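You operate a simulated robot arm through the tools that you are given. There is no shell and no other tool.

The job below is to be done with a simulated robot arm. You get a single attempt, and the scene is never put back.

## Task
Line the blue-striped carton and tip the grey basin's packs in.
Fine: shake the folded liner open first, fold it over the rim before filling; put the grey basin back; one pack spilt at most.

It is judged by the outcome, as a careful person would: the job done as asked, and still so three seconds after it is handed in. It fails if anything else is knocked over, pushed out of place, dropped, spilled or broken. Flat cloth is picked up by pressing the open fingertips on it (5 to 10 N) and closing them slowly along it; thin cloth reads only 2 to 8 mm in the jaws.

## Robot
A 7-joint arm with a two-finger parallel gripper, fixed in place. Base frame: the origin is at the foot of the arm, x ahead of it, y to its left, z up; the work surface is at about z = 0.8. Readings come in m, rad, newtons and seconds.
With the tool pointing down near the work surface it reaches from about 0.22 to 0.74 m from the base axis. Its first joint turns from -2.897 to 2.897 rad. Payload 1.57 kg.
The tool frame sits at the grasp point between the pads (the TCP): z along the fingers, y along the line on which they close. The tips reach 0.03 m beyond it. Largest opening 0.11 m; finger width 0.024, thickness 0.012; the body of the gripper, 0.048 by 0.112 m, starts 0.078 m behind the TCP.
Orientation is told as [roll, pitch, yaw] about the base's x, y, z axes, in that order, counted from this pose: with the fingers straight down and closing along the base's y, the tool's x points along the base's -x, its y along +y and its z along -z.

## Interface
- The arm moves only by the tool arm_command. Its argument "plan" is one flat list of numbers, 7 for each row, row after row: the shift along the tool's x, y, z in units of 300 mm (1.0 is 300 mm), then the turn, a rotation vector about the tool's x, y, z in units of 45 degrees (1.0 is 45 degrees), then the gripper command, from -1 (fully open) to 1 (shut), values between in proportion. In form: [dx, dy, dz, ax, ay, az, fingers, dx, dy, dz, ax, ay, az, fingers, ...]. A call has 1 to 20 rows; each row is the pose to reach, as a shift and turn from the pose commanded when the call began, along the tool's axes at that moment. A call with a number of a shift or a turn outside -1 to 1 is refused whole. A row lasts 0.2 s, in which the tool goes at most 0.05 m and 0.15 rad; a call with a longer step from one row to the next is refused whole, and so is a gripper value outside its range. A pose out of reach is approached as far as the arm can. The call stops where the force on the tool passes 50 N (or 10 N more than at its start, if that is more) or the arm is blocked; 0.2 s more then pass. Each finger travels about 0.045 m/s and halts on what it meets, pressing with about 26 N; the grip force reading is that of the motor and also rises with nothing between the fingers. The clock runs only during rows and for 0.2 s after the last one: add rows that repeat a pose to give the fingers time. The reply holds the time, the measured pose of the TCP, the force on the tool along the base axes, the opening and the grip force, in the units named above and with some noise, with the torque about the TCP (base axes, N m) and any sound that the robot's microphone picked up.
- Cameras (640 x 400 px; columns grow to the right, rows downward): "scene" is fixed at [0.2203, 0.6492, 1.6117]; the picture's right is [-0.90, -0.43, 0.00], its down [-0.38, 0.78, -0.50] and it looks along [0.22, -0.45, -0.87] (base axes); focal length 255 px, centre (320, 200). "wrist" rides on the gripper at [0.07, 0.016, -0.141] in the tool frame; the picture's right is [-0.23, 0.97, 0.00], its down [-0.86, -0.20, -0.48] and it looks along [-0.47, -0.11, 0.88] (tool axes); focal length 222 px, centre (320, 200). There is no depth. A picture from a camera that has moved, and an enlarged one, comes with that camera's place and axes in the base frame and with its lens.
- capture(camera): a new picture of that camera. It takes no simulated time.
- lift_body(by): slides the trunk up (or, below 0, down) by that many m; the arm rides with it, the base frame stays. It gives what a move gives, with no picture.
- close_up(camera, box): a new picture of the part [left, top, right, bottom] of that camera's present view, enlarged. It takes no simulated time.
- job_done(): hands the job in; it is judged then, once.

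Places have to be worked out from the pictures, the camera data and where the tool is seen. Open the gripper and draw the arm clear of the work before you hand the job in, unless the task says otherwise.

The tools are called after ">>>" by a JSON object that holds its "fn" and its "kwargs". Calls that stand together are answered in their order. arm_command: Moves the arm, as the interface text tells. Its arguments: {"type":"object","properties":{"plan":{"type":"array"}},"required":["plan"]} The other tools are called the same way: lift_body (by) slides the trunk up or down; capture (camera) takes a picture; close_up (camera, box) takes an enlarged picture of a part of a camera's view; job_done () hands the job in.

At the start:

```text
t: 0.0
tcp_pos: [0.3803, 0.1699, 1.2421]
tool_rot: [0.0, 0.0, -0.001]
wrist_force: [-0.1, 0.3, 0.2]
ft_torque: [0.01, 0.02, 0.02]
finger_gap: 0.1099
gripper_force: 0.0
trunk travel left (down, up): [-0.525, 0.065]
```

scene: 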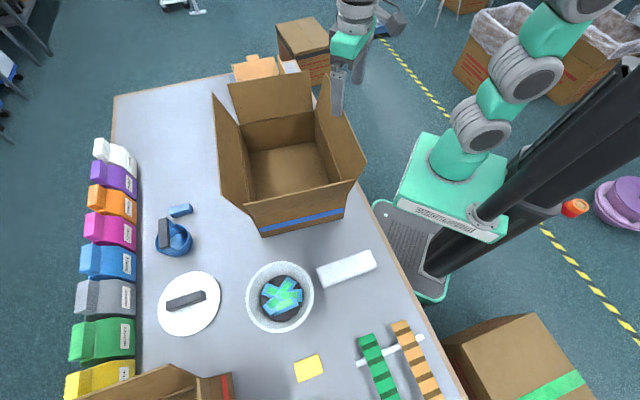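
wrist: 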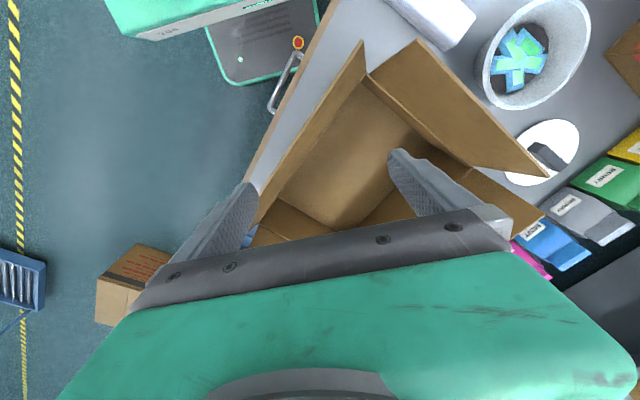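

I'll start by taking enlarged pictures of the carton, the basin, and the white folded thing that might be the liner.

>>> {"fn": "close_up", "kwargs": {"camera": "scene", "box": [200, 40, 400, 240]}}

>>> {"fn": "close_up", "kwargs": {"camera": "scene", "box": [220, 220, 460, 400]}}

>>> {"fn": "close_up", "kwargs": {"camera": "scene", "box": [60, 120, 260, 400]}}

```text
2.00 times, centred on (300, 140) of scene
camera zoom: at [0.2203, 0.6492, 1.6117], right [-0.9, -0.43, 0.0], down [-0.38, 0.78, -0.5], along [0.22, -0.45, -0.87], focal length 510 px, centre (360, 320)
```

zoom: 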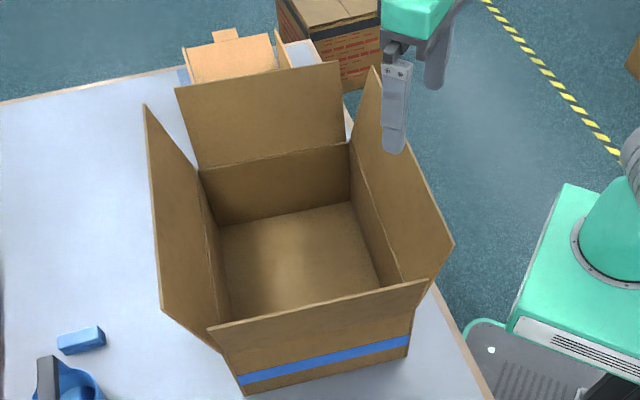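

```text
2.22 times, centred on (340, 310) of scene
camera zoom: at [0.2203, 0.6492, 1.6117], right [-0.9, -0.43, 0.0], down [-0.38, 0.78, -0.5], along [0.22, -0.45, -0.87], focal length 566 px, centre (276, -44)
```

zoom: 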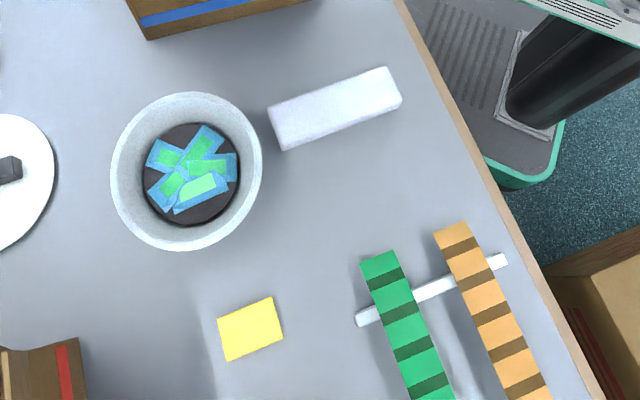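

```text
1.43 times, centred on (160, 260) of scene
camera zoom: at [0.2203, 0.6492, 1.6117], right [-0.9, -0.43, 0.0], down [-0.38, 0.78, -0.5], along [0.22, -0.45, -0.87], focal length 364 px, centre (549, 114)
```

zoom: 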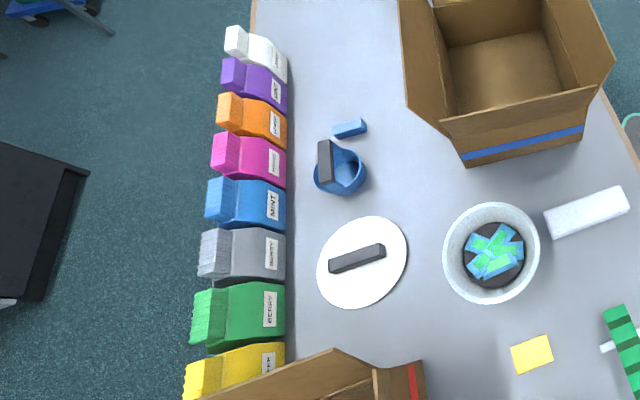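

The carton with the blue stripe is empty, with four flaps standing up. Five packs lie in the grey basin, and the white folded block beside it looks like the liner, so I zoom in further on each of them.

>>> {"fn": "close_up", "kwargs": {"camera": "scene", "box": [200, 60, 380, 172]}}

>>> {"fn": "close_up", "kwargs": {"camera": "scene", "box": [230, 160, 390, 260]}}

>>> {"fn": "close_up", "kwargs": {"camera": "scene", "box": [300, 235, 396, 295]}}

>>> {"fn": "close_up", "kwargs": {"camera": "scene", "box": [230, 250, 330, 340]}}

```text
3.56 times, centred on (290, 116) of scene
camera zoom: at [0.2203, 0.6492, 1.6117], right [-0.9, -0.43, 0.0], down [-0.38, 0.78, -0.5], along [0.22, -0.45, -0.87], focal length 906 px, centre (427, 499)
```

zoom: 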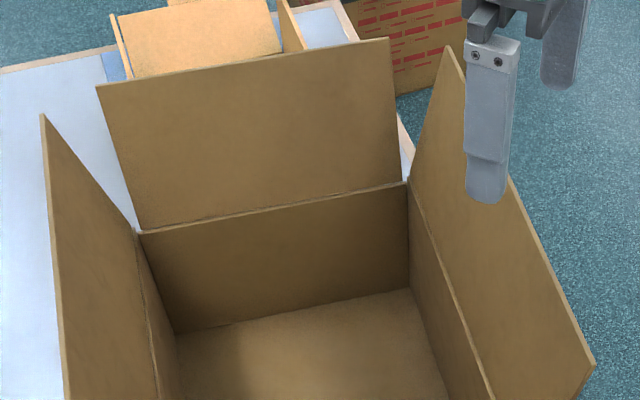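

```text
4.00 times, centred on (310, 210) of scene
camera zoom: at [0.2203, 0.6492, 1.6117], right [-0.9, -0.43, 0.0], down [-0.38, 0.78, -0.5], along [0.22, -0.45, -0.87], focal length 1019 px, centre (360, 160)
```

zoom: 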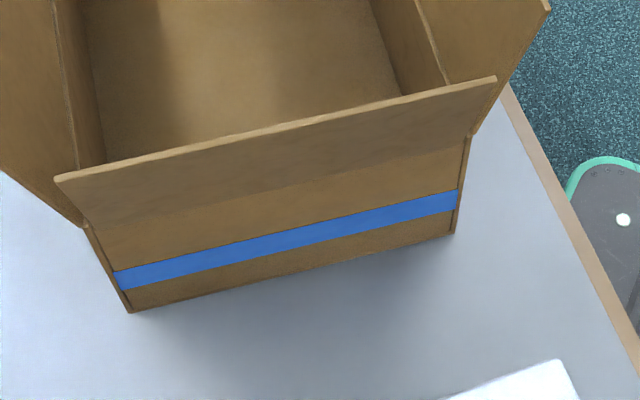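

```text
6.67 times, centred on (348, 265) of scene
camera zoom: at [0.2203, 0.6492, 1.6117], right [-0.9, -0.43, 0.0], down [-0.38, 0.78, -0.5], along [0.22, -0.45, -0.87], focal length 1699 px, centre (133, -233)
```

zoom: 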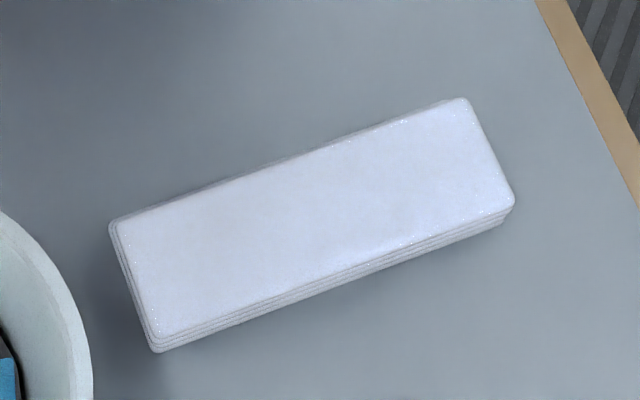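

```text
4.44 times, centred on (280, 295) of scene
camera zoom: at [0.2203, 0.6492, 1.6117], right [-0.9, -0.43, 0.0], down [-0.38, 0.78, -0.5], along [0.22, -0.45, -0.87], focal length 1133 px, centre (498, -222)
```

zoom: 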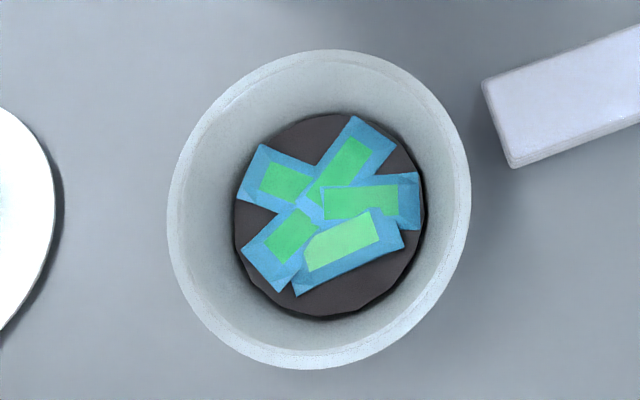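

The liner is a flat folded stack about 0.18 x 0.057 m, lying near (0.24, 0.42). I look at the already-lined cartons in the background for reference, and at the rest of the table.

>>> {"fn": "close_up", "kwargs": {"camera": "scene", "box": [440, 0, 640, 120]}}

>>> {"fn": "close_up", "kwargs": {"camera": "scene", "box": [60, 320, 300, 400]}}

>>> {"fn": "close_up", "kwargs": {"camera": "wrist", "box": [240, 0, 640, 250]}}

```text
3.20 times, centred on (540, 60) of scene
camera zoom: at [0.2203, 0.6492, 1.6117], right [-0.9, -0.43, 0.0], down [-0.38, 0.78, -0.5], along [0.22, -0.45, -0.87], focal length 816 px, centre (-384, 648)
```

zoom: 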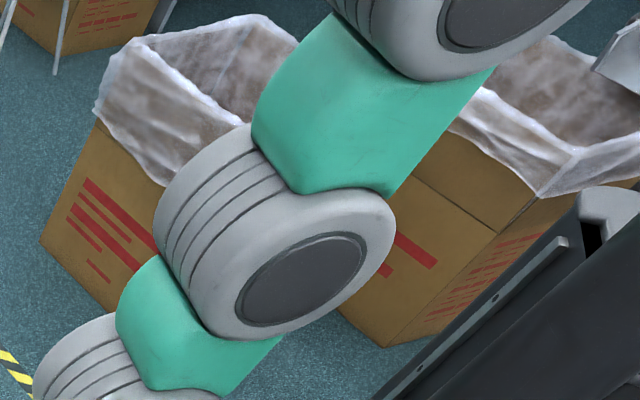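

```text
2.67 times, centred on (180, 360) of scene
camera zoom: at [0.2203, 0.6492, 1.6117], right [-0.9, -0.43, 0.0], down [-0.38, 0.78, -0.5], along [0.22, -0.45, -0.87], focal length 680 px, centre (693, -227)
```

zoom: 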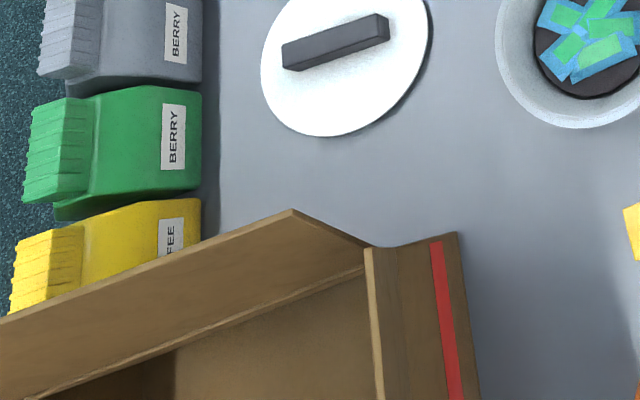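

```text
1.60 times, centred on (440, 125) of wrist
camera zoom: at [0.3102, 0.1867, 1.3824], right [0.23, 0.97, 0.0], down [0.86, -0.2, 0.48], along [0.47, -0.11, -0.88], focal length 355 px, centre (128, 320)
```

zoom: 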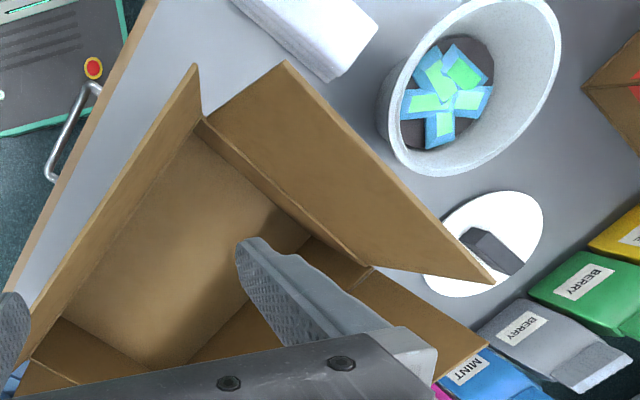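

The liner's layers show along its long front side, and I need to know where its free edges are. I move the open gripper over it, keeping above the carton flaps whose tips I put at z ≈ 1.11, so the wrist camera can see it.

>>> {"fn": "arm_command", "kwargs": {"plan": [0.0917, 0.1103, 0, 0, 0, 0, -1, 0.1833, 0.2205, 0, 0, 0, 0, -1, 0.275, 0.3308, 0, 0, 0, 0, -1, 0.3667, 0.441, 0, 0, 0, 0, -1, 0.4583, 0.5513, 0, 0, 0, 0, -1, 0.55, 0.6615, 0, 0, 0, 0, -1, 0.6417, 0.7718, 0, 0, 0, 0, -1, 0.7333, 0.882, 0, 0, 0, 0, -1, 0.7333, 0.882, 0.16, 0, 0, 0, -1, 0.7333, 0.882, 0.32, 0, 0, 0, -1, 0.7333, 0.882, 0.48, 0, 0, 0, -1, 0.7333, 0.882, 0.64, 0, 0, 0, -1, 0.7333, 0.882, 0.8, 0, 0, 0, -1, 0.7333, 0.882, 0.8, 0, 0, 0, -1]}}

>>> {"fn": "capture", "kwargs": {"camera": "wrist"}}

>>> {"fn": "capture", "kwargs": {"camera": "scene"}}

```text
t: 3.0
tcp_pos: [0.1627, 0.4361, 1.0024]
tool_rot: [0.001, 0.0, 0.0]
wrist_force: [0.2, -0.1, 0.1]
ft_torque: [0.03, 0.04, -0.01]
finger_gap: 0.1099
gripper_force: 0.0
trunk travel left (down, up): [-0.525, 0.065]
```

```text
taken
camera wrist: at [0.0912, 0.4513, 1.1419], right [0.23, 0.97, 0.0], down [0.86, -0.2, 0.48], along [0.47, -0.11, -0.88], focal length 222 px, centre (320, 200)
```

wrist: 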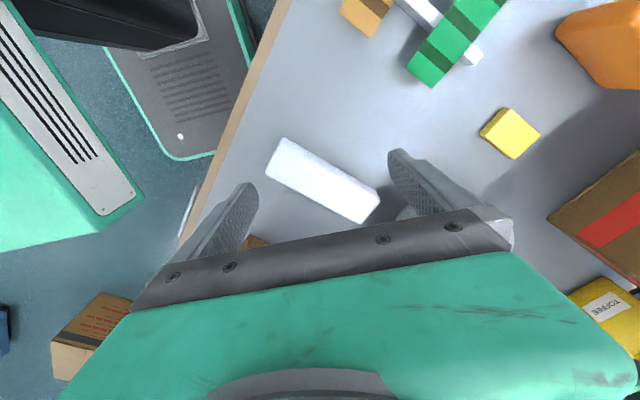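

```text
taken
```

scene: 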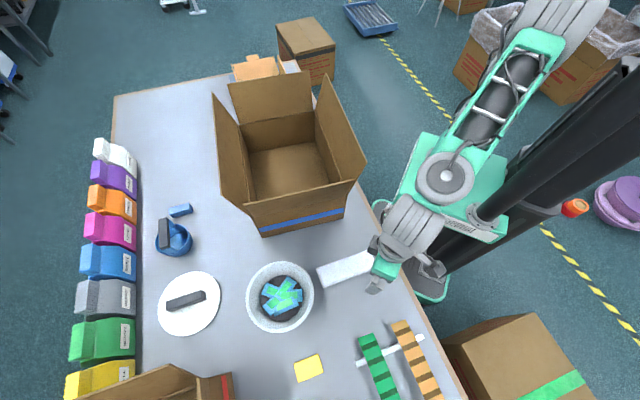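

The liner is in the wrist view, left of centre. I enlarge that part to find its folds and free edges.

>>> {"fn": "close_up", "kwargs": {"camera": "wrist", "box": [250, 120, 394, 230]}}

>>> {"fn": "close_up", "kwargs": {"camera": "scene", "box": [305, 240, 401, 300]}}

```text
3.64 times, centred on (322, 175) of wrist
camera zoom: at [0.0912, 0.4513, 1.1419], right [0.23, 0.97, 0.0], down [0.86, -0.2, 0.48], along [0.47, -0.11, -0.88], focal length 808 px, centre (313, 291)
```

zoom: 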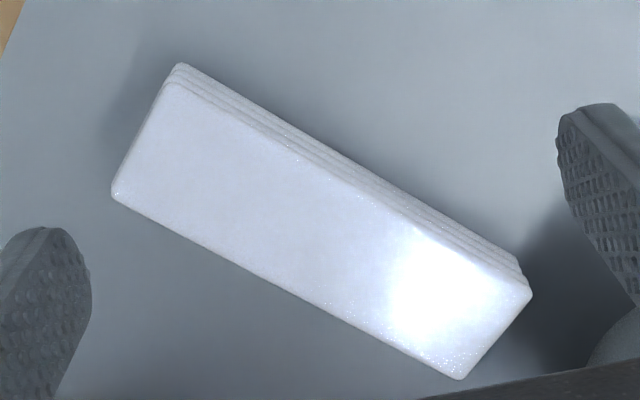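

```text
6.67 times, centred on (353, 270) of scene
camera zoom: at [0.2203, 0.6492, 1.6117], right [-0.9, -0.43, 0.0], down [-0.38, 0.78, -0.5], along [0.22, -0.45, -0.87], focal length 1699 px, centre (100, -267)
```

zoom: 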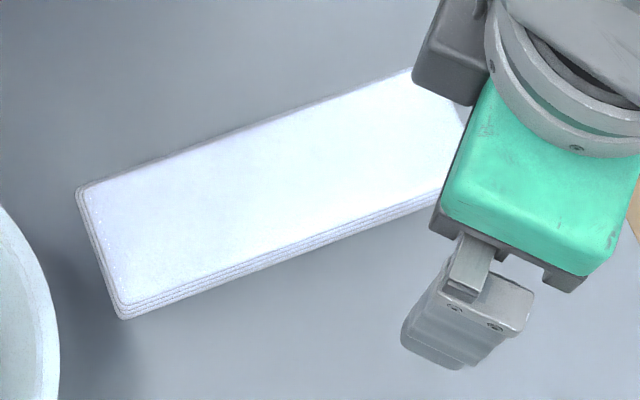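

It is a stack of 3–4 layers with its top near z ≈ 0.83. Before pinching I want to see its other long side and end, so I turn the wrist 90° and look from the robot's right.

>>> {"fn": "arm_command", "kwargs": {"plan": [-0.028, -0.0623, 0, 0, 0, -0.1667, -1, -0.056, -0.1247, 0, 0, 0, -0.3333, -1, -0.084, -0.187, 0, 0, 0, -0.5, -1, -0.112, -0.2493, 0, 0, 0, -0.6667, -1, -0.14, -0.3117, 0, 0, 0, -0.8333, -1, -0.168, -0.374, 0, 0, 0, -1, -1]}}

>>> {"fn": "arm_command", "kwargs": {"plan": [0, 0, 0, 0, 0, -0.1667, -1, 0, 0, 0, 0, 0, -0.3333, -1, 0, 0, 0, 0, 0, -0.5, -1, 0, 0, 0, 0, 0, -0.6667, -1, 0, 0, 0, 0, 0, -0.8333, -1, 0, 0, 0, 0, 0, -1, -1, 0, 0, 0, 0, 0, -1, -1]}}

>>> {"fn": "capture", "kwargs": {"camera": "wrist"}}

```text
t: 4.4
tcp_pos: [0.211, 0.324, 1.0025]
tool_rot: [-0.001, -0.001, 0.787]
wrist_force: [-0.4, 0.6, -0.5]
ft_torque: [0.01, 0.03, -0.01]
finger_gap: 0.1102
gripper_force: 0.2
trunk travel left (down, up): [-0.525, 0.065]
```

```text
t: 6.0
tcp_pos: [0.2114, 0.3226, 1.0028]
tool_rot: [0.001, 0.0, 1.571]
wrist_force: [0.3, 0.1, 1.1]
ft_torque: [-0.03, 0.03, -0.02]
finger_gap: 0.1103
gripper_force: 0.1
trunk travel left (down, up): [-0.525, 0.065]
```

```text
taken
camera wrist: at [0.1941, 0.2533, 1.1424], right [-0.97, 0.23, 0.0], down [0.2, 0.86, 0.48], along [0.11, 0.47, -0.88], focal length 222 px, centre (320, 200)
```

wrist: 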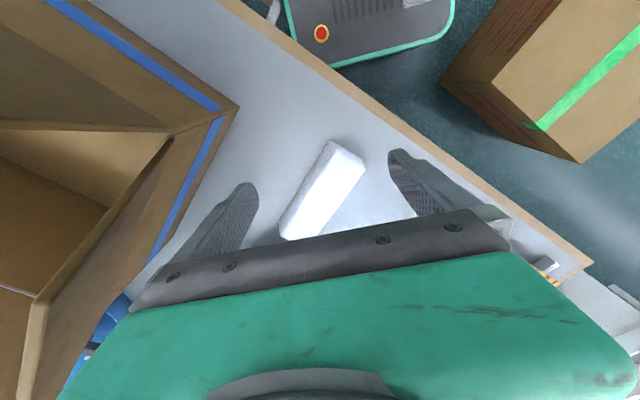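

I enlarge the liner in this new view to see its hidden side and end.

>>> {"fn": "close_up", "kwargs": {"camera": "wrist", "box": [262, 130, 390, 245]}}

>>> {"fn": "capture", "kwargs": {"camera": "scene"}}

```text
3.48 times, centred on (326, 188) of wrist
camera zoom: at [0.1941, 0.2533, 1.1424], right [-0.97, 0.23, 0.0], down [0.2, 0.86, 0.48], along [0.11, 0.47, -0.88], focal length 773 px, centre (299, 244)
```

zoom: 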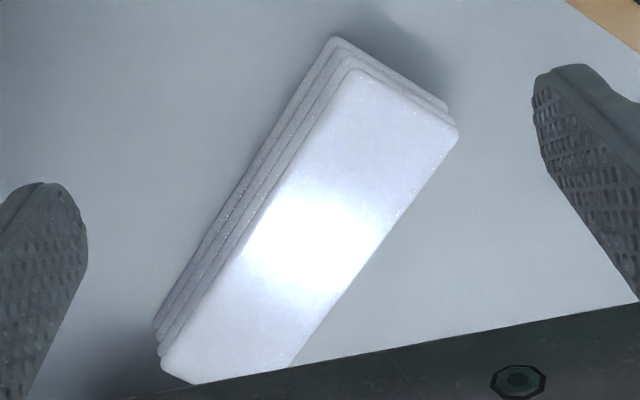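

```text
taken
```

scene: 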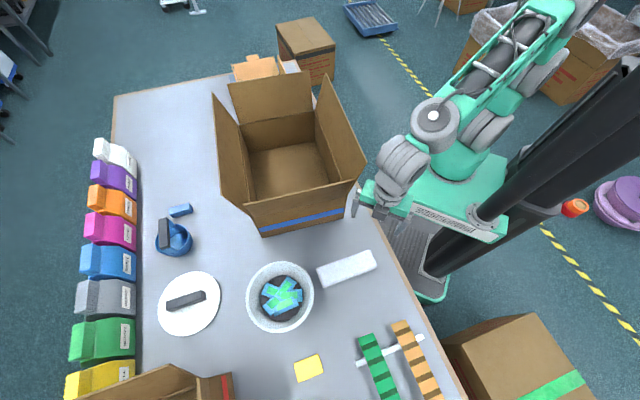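

All four sides show stacked layers, with no single open edge. I turn to yaw 135° so the fingers close along the liner's length, centre over (0.2365, 0.4215), come down to just above it and half close to about 60 mm.

>>> {"fn": "arm_command", "kwargs": {"plan": [-0.055, -0.014, 0, 0, 0, -0.1667, -0.8, -0.11, -0.028, 0, 0, 0, -0.3333, -0.6, -0.165, -0.042, 0, 0, 0, -0.5, -0.4, -0.22, -0.056, 0, 0, 0, -0.6667, -0.2, -0.275, -0.07, 0, 0, 0, -0.8333, -0.09, -0.3297, -0.0837, 0, 0, 0, -1, -0.09, -0.3297, -0.0837, 0.11, 0, 0, -1, -0.09, -0.3297, -0.0837, 0.22, 0, 0, -1, -0.09, -0.3297, -0.0837, 0.33, 0, 0, -1, -0.09, -0.3297, -0.0837, 0.33, 0, 0, -1, -0.09]}}

>>> {"fn": "capture", "kwargs": {"camera": "scene"}}

>>> {"fn": "capture", "kwargs": {"camera": "wrist"}}

```text
t: 8.2
tcp_pos: [0.2367, 0.4223, 0.9028]
tool_rot: [0.001, -0.001, 2.357]
wrist_force: [0.3, -0.6, 0.3]
ft_torque: [-0.03, 0.0, -0.01]
finger_gap: 0.0599
gripper_force: 0.1
trunk travel left (down, up): [-0.525, 0.065]
```

```text
taken
```

scene: 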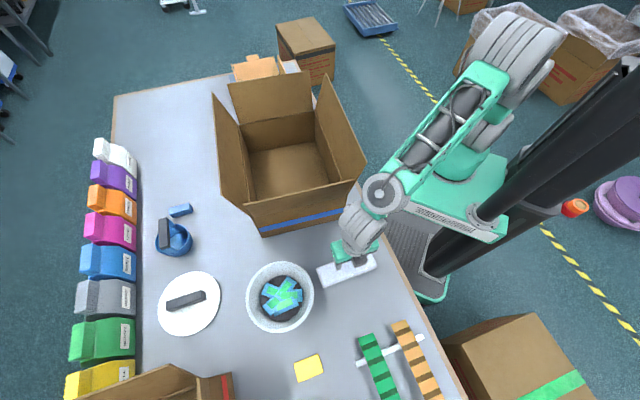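

```text
taken
camera wrist: at [0.273, 0.3613, 1.0437], right [-0.85, -0.53, 0.0], down [-0.46, 0.75, 0.48], along [-0.25, 0.41, -0.88], focal length 222 px, centre (320, 200)
```

wrist: 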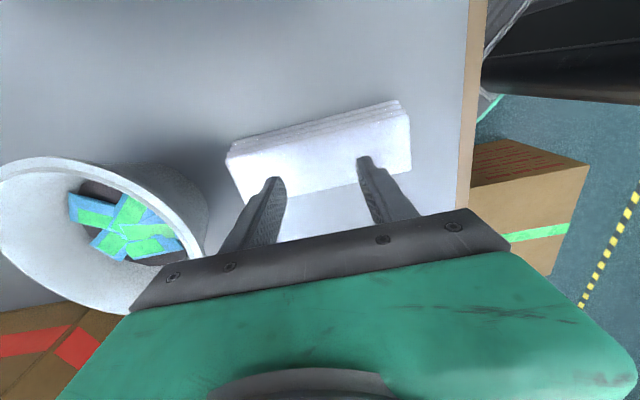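

The fingertips sit over the middle of the liner, open 60 mm. I lower to z = 0.866, just short of where I expect to touch.

>>> {"fn": "arm_command", "kwargs": {"plan": [0, 0, 0.04, 0, 0, 0, -0.09, 0, 0, 0.08, 0, 0, 0, -0.09, 0, 0, 0.1, 0, 0, 0, -0.09, 0, 0, 0.1227, 0, 0, 0, -0.09, 0, 0, 0.1227, 0, 0, 0, -0.09]}}

>>> {"fn": "close_up", "kwargs": {"camera": "wrist", "box": [200, 80, 440, 230]}}

```text
t: 9.4
tcp_pos: [0.2359, 0.4236, 0.8684]
tool_rot: [-0.008, -0.003, 2.356]
wrist_force: [0.3, -3.7, 28.4]
ft_torque: [-0.63, 0.48, 0.01]
finger_gap: 0.0609
gripper_force: 0.7
trunk travel left (down, up): [-0.525, 0.065]
```

```text
2.67 times, centred on (320, 155) of wrist
camera zoom: at [0.2727, 0.361, 1.0097], right [-0.85, -0.53, -0.01], down [-0.46, 0.74, 0.48], along [-0.25, 0.41, -0.88], focal length 592 px, centre (320, 320)
```

zoom: 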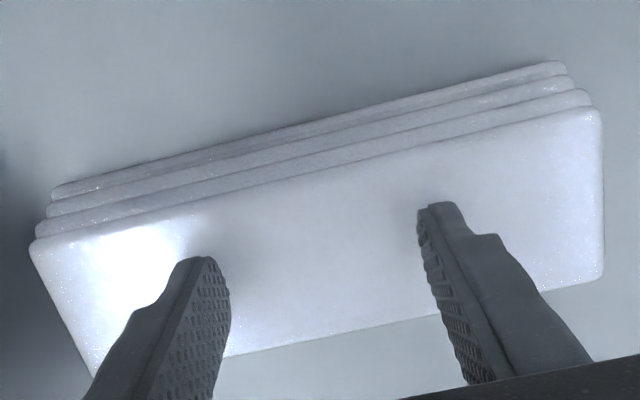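

Contact came early: 28 N at z = 0.868, so the top of the liner is at about 0.84. I back off 2 mm to bring the press down to 5–10 N.

>>> {"fn": "arm_command", "kwargs": {"plan": [0, 0, -0.0067, 0, 0, 0, -0.09, 0, 0, -0.0067, 0, 0, 0, -0.09]}}

```text
t: 10.0
tcp_pos: [0.2361, 0.4238, 0.8699]
tool_rot: [-0.004, -0.002, 2.355]
wrist_force: [2.0, 3.3, 24.6]
ft_torque: [-0.19, 0.17, -0.05]
finger_gap: 0.0609
gripper_force: 1.2
trunk travel left (down, up): [-0.525, 0.065]
```

The liner is springy, so I back off another 5 mm.

>>> {"fn": "arm_command", "kwargs": {"plan": [0, 0, -0.0083, 0, 0, 0, -0.09, 0, 0, -0.0167, 0, 0, 0, -0.09, 0, 0, -0.0167, 0, 0, 0, -0.09]}}

```text
t: 10.8
tcp_pos: [0.2363, 0.4211, 0.8717]
tool_rot: [0.005, 0.002, 2.355]
wrist_force: [0.4, -1.0, 0.5]
ft_torque: [0.01, -0.02, 0.03]
finger_gap: 0.0599
gripper_force: 0.1
trunk travel left (down, up): [-0.525, 0.065]
```

It lets go right at contact, around TCP z ≈ 0.871, so I press back down in small steps.

>>> {"fn": "arm_command", "kwargs": {"plan": [0, 0, 0.0033, 0, 0, 0, -0.09, 0, 0, 0.006, 0, 0, 0, -0.09, 0, 0, 0.006, 0, 0, 0, -0.09]}}

```text
t: 11.6
tcp_pos: [0.237, 0.4212, 0.8712]
tool_rot: [-0.002, -0.001, 2.356]
wrist_force: [0.4, 0.4, -0.5]
ft_torque: [0.02, -0.03, 0.01]
finger_gap: 0.06
gripper_force: 0.0
trunk travel left (down, up): [-0.525, 0.065]
```

No contact yet, so I go 1 mm lower.

>>> {"fn": "arm_command", "kwargs": {"plan": [0, 0, 0.0033, 0, 0, 0, -0.09, 0, 0, 0.0033, 0, 0, 0, -0.09]}}

```text
t: 12.2
tcp_pos: [0.2352, 0.421, 0.8706]
tool_rot: [0.001, 0.0, 2.357]
wrist_force: [-0.1, -0.4, 0.1]
ft_torque: [-0.02, 0.0, 0.0]
finger_gap: 0.0597
gripper_force: 0.1
trunk travel left (down, up): [-0.525, 0.065]
```

>>> {"fn": "arm_command", "kwargs": {"plan": [0, 0, 0.0027, 0, 0, 0, -0.09, 0, 0, 0.0027, 0, 0, 0, -0.09]}}

```text
t: 12.8
tcp_pos: [0.2361, 0.4227, 0.8708]
tool_rot: [-0.002, -0.001, 2.356]
wrist_force: [-0.3, 0.3, 4.1]
ft_torque: [-0.07, 0.07, 0.0]
finger_gap: 0.0599
gripper_force: 0.0
trunk travel left (down, up): [-0.525, 0.065]
```

Contact at 4 N. I press a fraction further to about 7 N and then close slowly along the cloth.

>>> {"fn": "arm_command", "kwargs": {"plan": [0, 0, 0.001, 0, 0, 0, -0.09, 0, 0, 0.001, 0, 0, 0, -0.09]}}

```text
t: 13.4
tcp_pos: [0.2355, 0.4237, 0.8687]
tool_rot: [-0.003, 0.0, 2.357]
wrist_force: [-0.6, -0.5, 8.6]
ft_torque: [-0.12, 0.1, -0.01]
finger_gap: 0.0599
gripper_force: 0.1
trunk travel left (down, up): [-0.525, 0.065]
```

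The press reads 8.6 N. Now I close slowly over about 4 s while holding that depth.

>>> {"fn": "arm_command", "kwargs": {"plan": [0, 0, 0, 0, 0, 0, -0.04, 0, 0, 0, 0, 0, 0, 0.02, 0, 0, 0, 0, 0, 0, 0.08, 0, 0, 0, 0, 0, 0, 0.14, 0, 0, 0, 0, 0, 0, 0.2, 0, 0, 0, 0, 0, 0, 0.26, 0, 0, 0, 0, 0, 0, 0.32, 0, 0, 0, 0, 0, 0, 0.38, 0, 0, 0, 0, 0, 0, 0.44, 0, 0, 0, 0, 0, 0, 0.5, 0, 0, 0, 0, 0, 0, 0.56, 0, 0, 0, 0, 0, 0, 0.62, 0, 0, 0, 0, 0, 0, 0.68, 0, 0, 0, 0, 0, 0, 0.74, 0, 0, 0, 0, 0, 0, 0.8, 0, 0, 0, 0, 0, 0, 0.86, 0, 0, 0, 0, 0, 0, 0.92, 0, 0, 0, 0, 0, 0, 1, 0, 0, 0, 0, 0, 0, 1, 0, 0, 0, 0, 0, 0, 1]}}

>>> {"fn": "close_up", "kwargs": {"camera": "wrist", "box": [200, 80, 440, 230]}}

```text
t: 17.6
tcp_pos: [0.2365, 0.4228, 0.8704]
tool_rot: [-0.002, 0.0, 2.356]
wrist_force: [-1.1, 0.0, 12.7]
ft_torque: [-0.01, 0.05, 0.0]
finger_gap: 0.0
gripper_force: 21.7
trunk travel left (down, up): [-0.525, 0.065]
```

```text
2.67 times, centred on (320, 155) of wrist
camera zoom: at [0.273, 0.3606, 1.0101], right [-0.85, -0.53, 0.0], down [-0.46, 0.74, 0.48], along [-0.25, 0.41, -0.88], focal length 592 px, centre (320, 320)
```

zoom: 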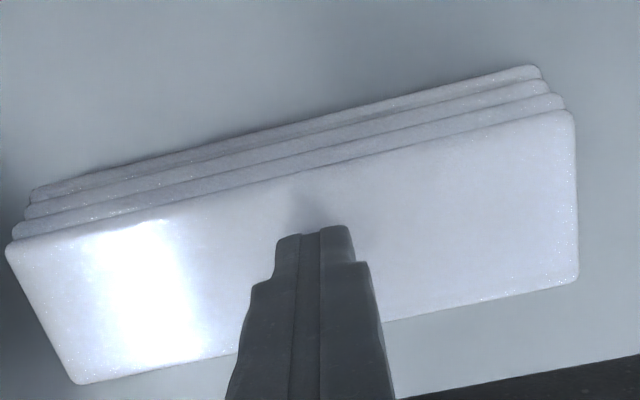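

The jaws closed to 0 mm, so nothing was pinched, and the stack only slid a few mm as one block. I lift off, open, and look again.

>>> {"fn": "arm_command", "kwargs": {"plan": [0, 0, -0.1, 0, 0, 0, 1, 0, 0, -0.2, 0, 0, 0, 0.5, 0, 0, -0.3, 0, 0, 0, 0, 0, 0, -0.4, 0, 0, 0, -1, 0, 0, -0.4, 0, 0, 0, -1, 0, 0, -0.4, 0, 0, 0, -1]}}

>>> {"fn": "close_up", "kwargs": {"camera": "wrist", "box": [200, 80, 440, 230]}}

>>> {"fn": "close_up", "kwargs": {"camera": "scene", "box": [300, 230, 412, 300]}}

```text
t: 19.0
tcp_pos: [0.2376, 0.4216, 0.9903]
tool_rot: [0.0, 0.0, 2.356]
wrist_force: [0.9, -0.7, -0.6]
ft_torque: [0.0, 0.01, -0.03]
finger_gap: 0.1001
gripper_force: 0.1
trunk travel left (down, up): [-0.525, 0.065]
```

```text
2.67 times, centred on (320, 155) of wrist
camera zoom: at [0.2735, 0.3607, 1.1304], right [-0.85, -0.53, 0.0], down [-0.46, 0.75, 0.48], along [-0.25, 0.41, -0.88], focal length 592 px, centre (320, 320)
```

zoom: 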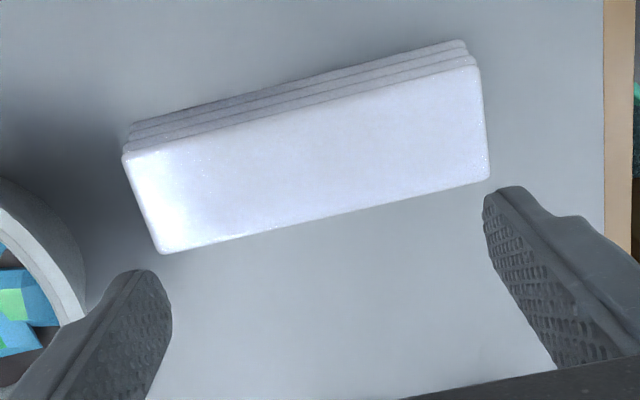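

```text
5.71 times, centred on (356, 265) of scene
camera zoom: at [0.2203, 0.6492, 1.6117], right [-0.9, -0.43, 0.0], down [-0.38, 0.78, -0.5], along [0.22, -0.45, -0.87], focal length 1456 px, centre (114, -171)
```

zoom: 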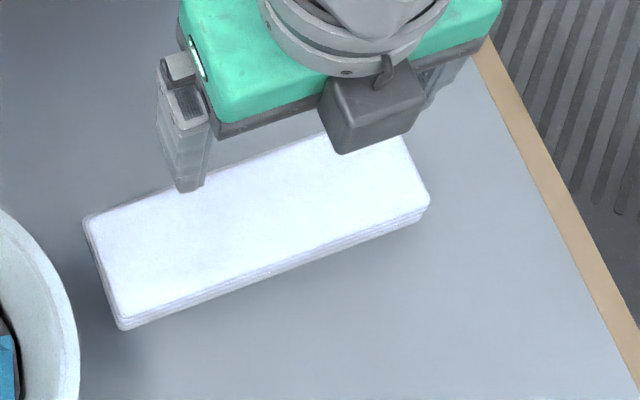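

The stack has stayed a block, centred at about (0.2415, 0.426), roughly 0.054 m wide and 0.04 m thick, turned 46°. I turn the gripper to close across its width and take it as a bundle.

>>> {"fn": "arm_command", "kwargs": {"plan": [0, -0.01, 0, 0, 0, 0.1667, -1, 0, -0.02, 0, 0, 0, 0.3333, -1, 0, -0.02, 0, 0, 0, 0.5, -1, 0, -0.02, 0, 0, 0, 0.6667, -1, 0, -0.02, 0, 0, 0, 0.8333, -1, 0, -0.02, 0, 0, 0, 0.984, -1]}}

>>> {"fn": "arm_command", "kwargs": {"plan": [0, 0, 0, 0, 0, 0.1667, -1, 0, 0, 0, 0, 0, 0.3333, -1, 0, 0, 0, 0, 0, 0.5, -1, 0, 0, 0, 0, 0, 0.6667, -1, 0, 0, 0, 0, 0, 0.8333, -1, 0, 0, 0, 0, 0, 0.984, -1, 0, 0, 0, 0, 0, 0.984, -1]}}

>>> {"fn": "capture", "kwargs": {"camera": "wrist"}}

```text
t: 20.4
tcp_pos: [0.2416, 0.4263, 0.9882]
tool_rot: [-0.001, 0.0, 1.582]
wrist_force: [0.0, -0.5, -0.6]
ft_torque: [0.03, -0.01, 0.02]
finger_gap: 0.1098
gripper_force: 0.0
trunk travel left (down, up): [-0.525, 0.065]
```

```text
t: 22.0
tcp_pos: [0.2401, 0.4259, 0.9894]
tool_rot: [0.001, 0.0, 0.811]
wrist_force: [-0.5, -0.1, -0.5]
ft_torque: [-0.04, -0.02, -0.01]
finger_gap: 0.11
gripper_force: 0.0
trunk travel left (down, up): [-0.525, 0.065]
```

```text
taken
camera wrist: at [0.1798, 0.387, 1.1297], right [-0.55, 0.84, 0.0], down [0.73, 0.48, 0.48], along [0.4, 0.26, -0.88], focal length 222 px, centre (320, 200)
```

wrist: 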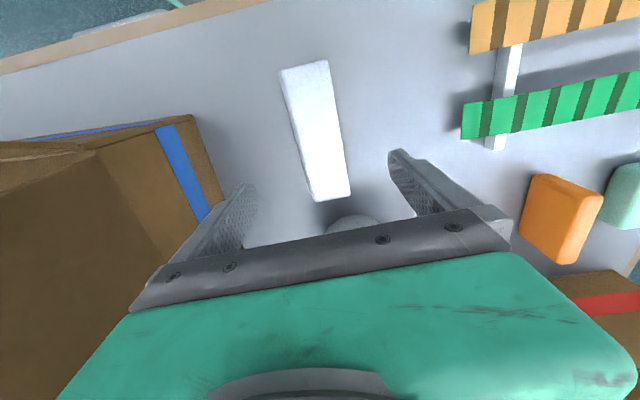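

The liner lies centred between the open fingers. I lower so the tips reach about z = 0.812 on either side of it, then close gently.

>>> {"fn": "arm_command", "kwargs": {"plan": [0, 0, 0.12, 0, 0, 0, -1, 0, 0, 0.24, 0, 0, 0, -1, 0, 0, 0.36, 0, 0, 0, -1, 0, 0, 0.44, 0, 0, 0, -1, 0, 0, 0.49, 0, 0, 0, -1, 0, 0, 0.49, 0, 0, 0, -1]}}

>>> {"fn": "capture", "kwargs": {"camera": "wrist"}}

>>> {"fn": "close_up", "kwargs": {"camera": "scene", "box": [300, 210, 412, 300]}}

```text
t: 23.4
tcp_pos: [0.24, 0.4259, 0.8427]
tool_rot: [-0.001, 0.001, 0.811]
wrist_force: [-0.1, 0.1, -0.6]
ft_torque: [0.02, 0.0, -0.02]
finger_gap: 0.1101
gripper_force: 0.0
trunk travel left (down, up): [-0.525, 0.065]
```

```text
taken
camera wrist: at [0.1796, 0.3866, 0.9824], right [-0.55, 0.84, 0.0], down [0.73, 0.48, 0.48], along [0.4, 0.26, -0.88], focal length 222 px, centre (320, 200)
```

wrist: 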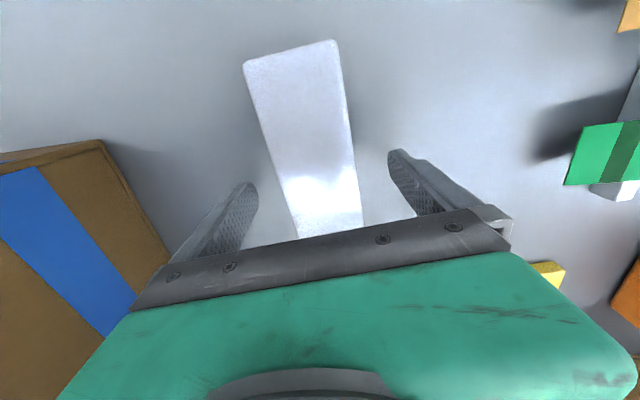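

```text
4.44 times, centred on (356, 255) of scene
camera zoom: at [0.2203, 0.6492, 1.6117], right [-0.9, -0.43, 0.0], down [-0.38, 0.78, -0.5], along [0.22, -0.45, -0.87], focal length 1133 px, centre (160, -44)
```

zoom: 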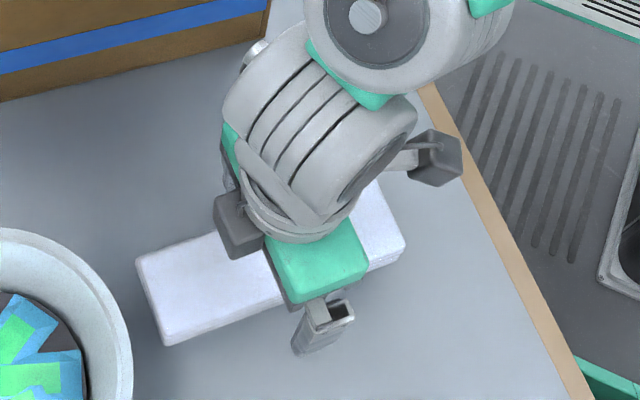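

The fingers straddle the stack cleanly, so I close on it gradually.

>>> {"fn": "arm_command", "kwargs": {"plan": [0, 0, 0, 0, 0, 0, -0.7, 0, 0, 0, 0, 0, 0, -0.4, 0, 0, 0, 0, 0, 0, -0.2, 0, 0, 0, 0, 0, 0, 0, 0, 0, 0, 0, 0, 0, 0.2, 0, 0, 0, 0, 0, 0, 0.4, 0, 0, 0, 0, 0, 0, 0.6, 0, 0, 0, 0, 0, 0, 0.8, 0, 0, 0, 0, 0, 0, 0.8, 0, 0, 0, 0, 0, 0, 0.8]}}

>>> {"fn": "capture", "kwargs": {"camera": "wrist"}}

```text
t: 25.6
tcp_pos: [0.2393, 0.4254, 0.8417]
tool_rot: [0.0, 0.002, 0.811]
wrist_force: [0.5, 0.8, 0.2]
ft_torque: [0.02, 0.01, 0.01]
finger_gap: 0.0637
gripper_force: 26.0
trunk travel left (down, up): [-0.525, 0.065]
```

```text
taken
camera wrist: at [0.1795, 0.3865, 0.9826], right [-0.55, 0.84, 0.0], down [0.73, 0.48, 0.48], along [0.4, 0.26, -0.88], focal length 222 px, centre (320, 200)
```

wrist: 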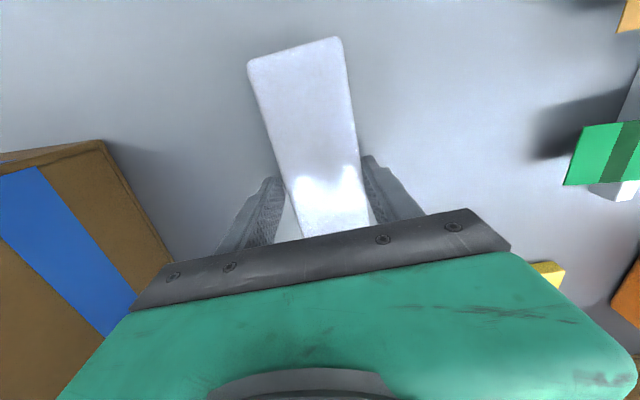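

The stack is held firmly (64 mm, 26 N). I lift it straight up and see how it behaves.

>>> {"fn": "arm_command", "kwargs": {"plan": [0, 0, -0.05, 0, 0, 0, 0.8, 0, 0, -0.1, 0, 0, 0, 0.8, 0, 0, -0.2, 0, 0, 0, 0.8, 0, 0, -0.3, 0, 0, 0, 0.8, 0, 0, -0.4, 0, 0, 0, 0.8, 0, 0, -0.5, 0, 0, 0, 0.8, 0, 0, -0.6, 0, 0, 0, 0.8, 0, 0, -0.6, 0, 0, 0, 0.8]}}

>>> {"fn": "capture", "kwargs": {"camera": "wrist"}}

>>> {"fn": "capture", "kwargs": {"camera": "scene"}}

```text
t: 27.4
tcp_pos: [0.2404, 0.4261, 1.0242]
tool_rot: [0.0, 0.001, 0.809]
wrist_force: [0.0, 0.4, 0.8]
ft_torque: [0.0, 0.02, 0.01]
finger_gap: 0.0109
gripper_force: 0.0
trunk travel left (down, up): [-0.525, 0.065]
```

```text
taken
camera wrist: at [0.1796, 0.3866, 1.1641], right [-0.55, 0.84, 0.0], down [0.73, 0.48, 0.48], along [0.4, 0.26, -0.88], focal length 222 px, centre (320, 200)
```

wrist: 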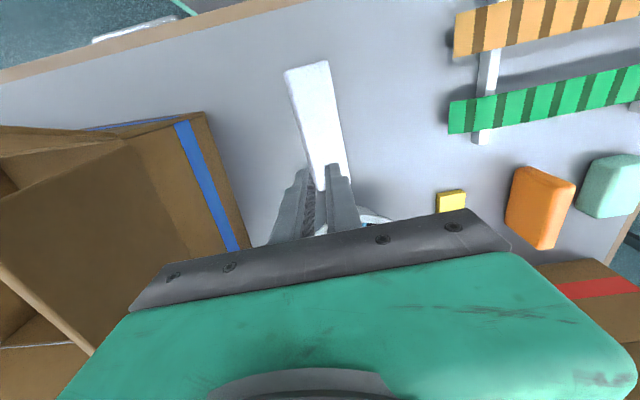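

```text
taken
```

scene: 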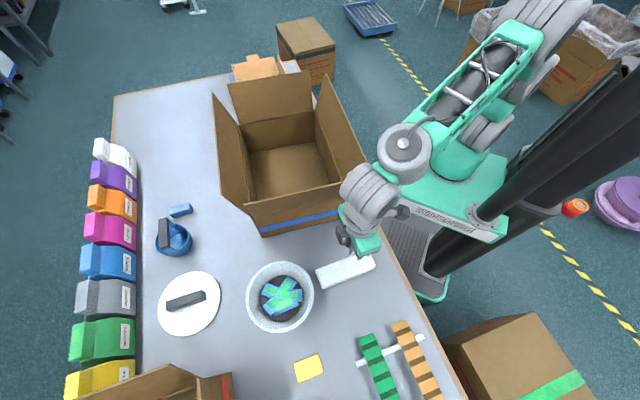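

The jaws closed to the commanded 11 mm, so the stack slipped out as I lifted; it is too slick to carry as a bundle. It seems to have stayed where it was, so I look closely at its state.

>>> {"fn": "close_up", "kwargs": {"camera": "wrist", "box": [260, 40, 380, 200]}}

>>> {"fn": "close_up", "kwargs": {"camera": "scene", "box": [300, 240, 396, 300]}}

```text
2.50 times, centred on (320, 120) of wrist
camera zoom: at [0.1796, 0.3866, 1.1641], right [-0.55, 0.84, 0.0], down [0.73, 0.48, 0.48], along [0.4, 0.26, -0.88], focal length 555 px, centre (320, 400)
```

zoom: 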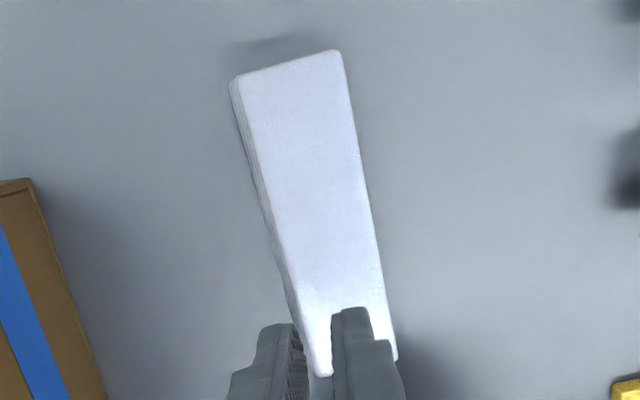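

```text
6.67 times, centred on (348, 270) of scene
camera zoom: at [0.2203, 0.6492, 1.6117], right [-0.9, -0.43, 0.0], down [-0.38, 0.78, -0.5], along [0.22, -0.45, -0.87], focal length 1699 px, centre (133, -267)
```

zoom: 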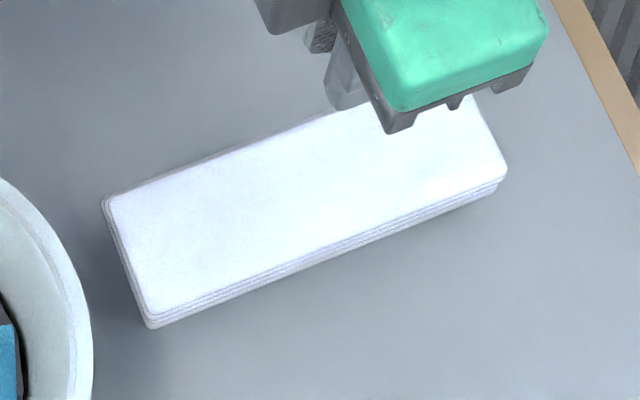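

The stack is unharmed, centred near (0.2395, 0.428). I try the press-and-close again with a lighter press and a much slower closing, this time across its width from a 28 mm opening.

>>> {"fn": "arm_command", "kwargs": {"plan": [0, 0, 0.12, 0, 0, 0, 0.49, 0, 0, 0.24, 0, 0, 0, 0.49, 0, 0, 0.36, 0, 0, 0, 0.49, 0, 0, 0.44, 0, 0, 0, 0.49, 0, 0, 0.495, 0, 0, 0, 0.49, 0, 0, 0.505, 0, 0, 0, 0.49, 0, 0, 0.505, 0, 0, 0, 0.49]}}

>>> {"fn": "close_up", "kwargs": {"camera": "wrist", "box": [200, 80, 440, 230]}}

```text
t: 29.0
tcp_pos: [0.2397, 0.4263, 0.8715]
tool_rot: [0.0, 0.0, 0.81]
wrist_force: [0.1, -0.6, -0.2]
ft_torque: [-0.01, 0.02, 0.0]
finger_gap: 0.0282
gripper_force: 0.1
trunk travel left (down, up): [-0.525, 0.065]
```

```text
2.67 times, centred on (320, 155) of wrist
camera zoom: at [0.1799, 0.3865, 1.0116], right [-0.55, 0.84, 0.0], down [0.73, 0.48, 0.48], along [0.4, 0.26, -0.88], focal length 592 px, centre (320, 320)
```

zoom: 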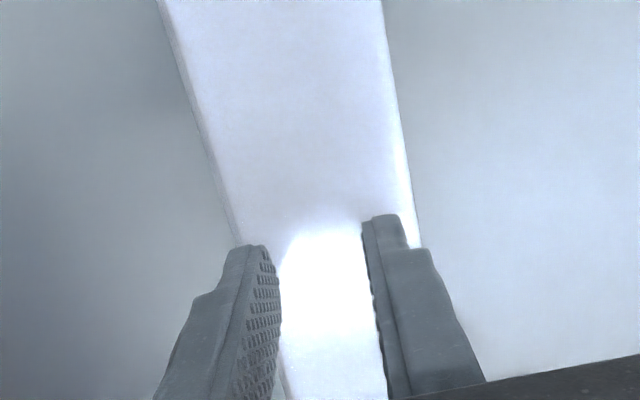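

The tips are right at the stack's edges, so I narrow to 22 mm and press down gently.

>>> {"fn": "arm_command", "kwargs": {"plan": [0, 0, 0, 0, 0, 0, 0.6, 0, 0, 0.003, 0, 0, 0, 0.6, 0, 0, 0.005, 0, 0, 0, 0.6, 0, 0, 0.005, 0, 0, 0, 0.6]}}

```text
t: 30.0
tcp_pos: [0.2405, 0.4269, 0.8693]
tool_rot: [-0.001, 0.0, 0.81]
wrist_force: [0.5, -1.3, 4.1]
ft_torque: [-0.07, -0.04, -0.02]
finger_gap: 0.0221
gripper_force: 0.1
trunk travel left (down, up): [-0.525, 0.065]
```

Now at 4 N, I add a touch more and close very slowly.

>>> {"fn": "arm_command", "kwargs": {"plan": [0, 0, 0.0008, 0, 0, 0, 0.6, 0, 0, 0.0008, 0, 0, 0, 0.6]}}

>>> {"fn": "arm_command", "kwargs": {"plan": [0, 0, 0, 0, 0, 0, 0.62, 0, 0, 0, 0, 0, 0, 0.64, 0, 0, 0, 0, 0, 0, 0.66, 0, 0, 0, 0, 0, 0, 0.68, 0, 0, 0, 0, 0, 0, 0.7, 0, 0, 0, 0, 0, 0, 0.72, 0, 0, 0, 0, 0, 0, 0.74, 0, 0, 0, 0, 0, 0, 0.76, 0, 0, 0, 0, 0, 0, 0.78, 0, 0, 0, 0, 0, 0, 0.8, 0, 0, 0, 0, 0, 0, 0.82, 0, 0, 0, 0, 0, 0, 0.84, 0, 0, 0, 0, 0, 0, 0.86, 0, 0, 0, 0, 0, 0, 0.88, 0, 0, 0, 0, 0, 0, 0.9, 0, 0, 0, 0, 0, 0, 0.92, 0, 0, 0, 0, 0, 0, 0.94, 0, 0, 0, 0, 0, 0, 0.96, 0, 0, 0, 0, 0, 0, 0.98, 0, 0, 0, 0, 0, 0, 1]}}

>>> {"fn": "close_up", "kwargs": {"camera": "wrist", "box": [200, 80, 440, 230]}}

```text
t: 30.6
tcp_pos: [0.2416, 0.4259, 0.8695]
tool_rot: [-0.001, -0.002, 0.809]
wrist_force: [-1.7, -1.9, 6.1]
ft_torque: [-0.06, 0.0, 0.02]
finger_gap: 0.022
gripper_force: 0.0
trunk travel left (down, up): [-0.525, 0.065]
```

```text
t: 34.8
tcp_pos: [0.2403, 0.425, 0.8702]
tool_rot: [-0.001, -0.003, 0.81]
wrist_force: [1.0, -1.5, 12.6]
ft_torque: [-0.03, 0.01, -0.01]
finger_gap: 0.0
gripper_force: 19.8
trunk travel left (down, up): [-0.525, 0.065]
```

```text
2.67 times, centred on (320, 155) of wrist
camera zoom: at [0.1799, 0.3864, 1.0102], right [-0.55, 0.84, 0.0], down [0.73, 0.48, 0.48], along [0.4, 0.26, -0.88], focal length 592 px, centre (320, 320)
```

zoom: 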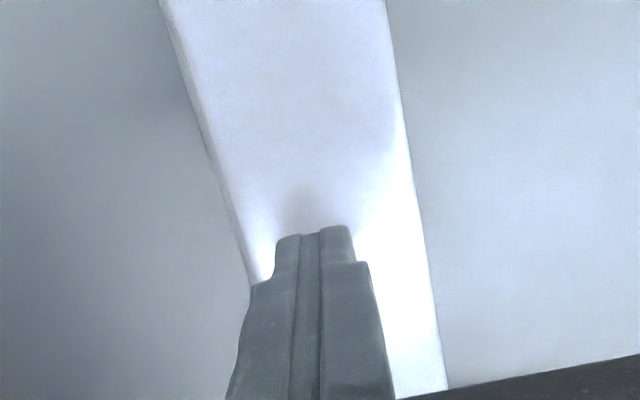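

That closed on nothing too. I go back to the bundle grip, this time as low as possible on its sides and lifting in small steps to find out why it slipped.

>>> {"fn": "arm_command", "kwargs": {"plan": [0, 0, -0.06, 0, 0, 0, 0.8, 0, 0, -0.13, 0, 0, 0, 0.4, 0, 0, -0.2, 0, 0, 0, 0, 0, 0, -0.2, 0, 0, 0, -0.4, 0, 0, -0.2, 0, 0, 0, -1, 0, 0, -0.2, 0, 0, 0, -1, 0, 0, -0.2, 0, 0, 0, -1]}}

>>> {"fn": "arm_command", "kwargs": {"plan": [0, 0.005, 0.1, 0, 0, 0, -1, 0, 0.005, 0.2, 0, 0, 0, -1, 0, 0.005, 0.28, 0, 0, 0, -1, 0, 0.005, 0.32, 0, 0, 0, -1, 0, 0.005, 0.32, 0, 0, 0, -1]}}

```text
t: 36.4
tcp_pos: [0.2414, 0.426, 0.9304]
tool_rot: [0.0, 0.001, 0.811]
wrist_force: [0.7, -0.5, 0.4]
ft_torque: [-0.03, 0.0, 0.0]
finger_gap: 0.11
gripper_force: 0.0
trunk travel left (down, up): [-0.525, 0.065]
```

```text
t: 37.6
tcp_pos: [0.2394, 0.4266, 0.8323]
tool_rot: [-0.002, 0.0, 0.809]
wrist_force: [0.6, -0.2, -0.2]
ft_torque: [0.01, 0.0, 0.0]
finger_gap: 0.11
gripper_force: 0.0
trunk travel left (down, up): [-0.525, 0.065]
```

The tips are just above the table with no force. I close fully with a slow squeeze and hold.

>>> {"fn": "arm_command", "kwargs": {"plan": [0, 0, 0, 0, 0, 0, -0.6, 0, 0, 0, 0, 0, 0, -0.3, 0, 0, 0, 0, 0, 0, -0.1, 0, 0, 0, 0, 0, 0, 0.1, 0, 0, 0, 0, 0, 0, 0.4, 0, 0, 0, 0, 0, 0, 0.7, 0, 0, 0, 0, 0, 0, 1, 0, 0, 0, 0, 0, 0, 1, 0, 0, 0, 0, 0, 0, 1, 0, 0, 0, 0, 0, 0, 1]}}

>>> {"fn": "arm_command", "kwargs": {"plan": [0, 0, -0.006, 0, 0, 0, 1, 0, 0, -0.012, 0, 0, 0, 1, 0, 0, -0.018, 0, 0, 0, 1, 0, 0, -0.018, 0, 0, 0, 1]}}

>>> {"fn": "capture", "kwargs": {"camera": "wrist"}}

```text
t: 39.8
tcp_pos: [0.2387, 0.4267, 0.8333]
tool_rot: [0.0, 0.0, 0.81]
wrist_force: [0.1, -0.2, 0.6]
ft_torque: [-0.02, 0.0, -0.01]
finger_gap: 0.0643
gripper_force: 25.5
trunk travel left (down, up): [-0.525, 0.065]
```

```text
t: 40.8
tcp_pos: [0.2395, 0.4258, 0.8387]
tool_rot: [0.0, -0.001, 0.81]
wrist_force: [-0.7, 0.7, -0.7]
ft_torque: [0.02, 0.02, -0.02]
finger_gap: 0.064
gripper_force: 26.2
trunk travel left (down, up): [-0.525, 0.065]
```

```text
taken
camera wrist: at [0.1786, 0.3877, 0.9788], right [-0.55, 0.84, 0.0], down [0.73, 0.48, 0.48], along [0.4, 0.26, -0.88], focal length 222 px, centre (320, 200)
```

wrist: 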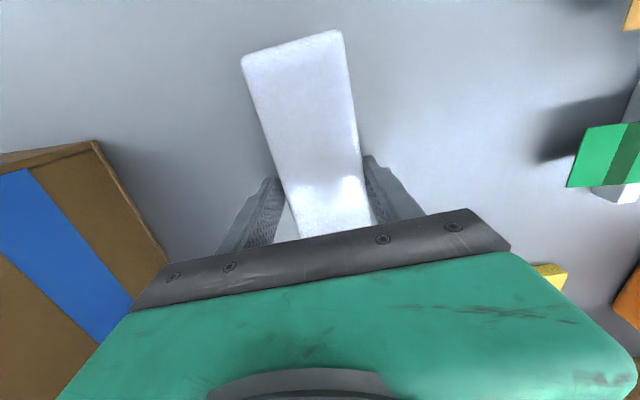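

The grip holds at 64 mm after 5 mm of lift. I keep lifting slowly.

>>> {"fn": "arm_command", "kwargs": {"plan": [0, 0, -0.01, 0, 0, 0, 1, 0, 0, -0.02, 0, 0, 0, 1, 0, 0, -0.03, 0, 0, 0, 1, 0, 0, -0.04, 0, 0, 0, 1, 0, 0, -0.05, 0, 0, 0, 1, 0, 0, -0.05, 0, 0, 0, 1]}}

>>> {"fn": "capture", "kwargs": {"camera": "wrist"}}

>>> {"fn": "close_up", "kwargs": {"camera": "scene", "box": [300, 210, 412, 300]}}

```text
t: 42.2
tcp_pos: [0.2406, 0.4275, 0.8545]
tool_rot: [0.0, -0.001, 0.81]
wrist_force: [-1.4, 0.2, -0.1]
ft_torque: [-0.02, -0.02, -0.05]
finger_gap: 0.0641
gripper_force: 25.5
trunk travel left (down, up): [-0.525, 0.065]
```

```text
taken
camera wrist: at [0.1788, 0.3879, 0.9939], right [-0.55, 0.84, 0.0], down [0.73, 0.48, 0.48], along [0.4, 0.26, -0.88], focal length 222 px, centre (320, 200)
```

wrist: 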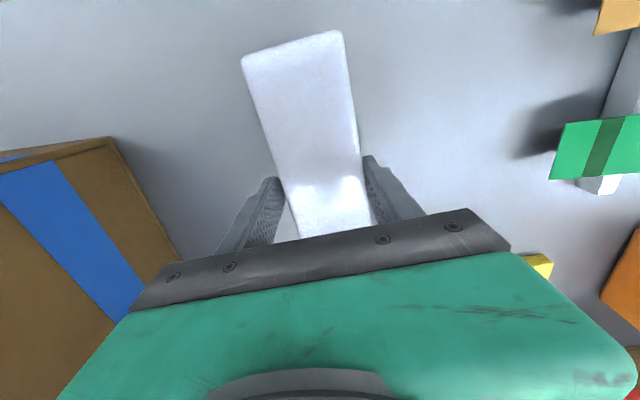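

```text
4.44 times, centred on (356, 255) of scene
camera zoom: at [0.2203, 0.6492, 1.6117], right [-0.9, -0.43, 0.0], down [-0.38, 0.78, -0.5], along [0.22, -0.45, -0.87], focal length 1133 px, centre (160, -44)
```

zoom: 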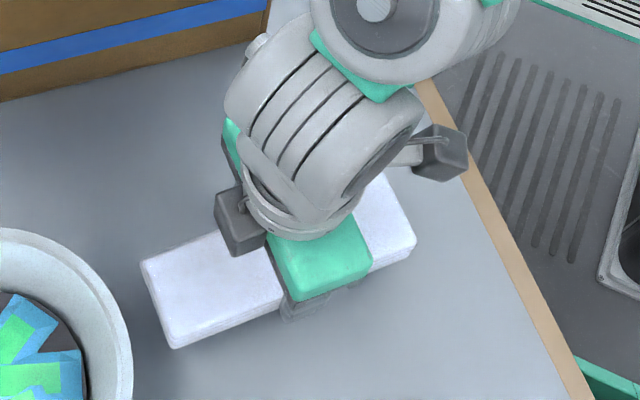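

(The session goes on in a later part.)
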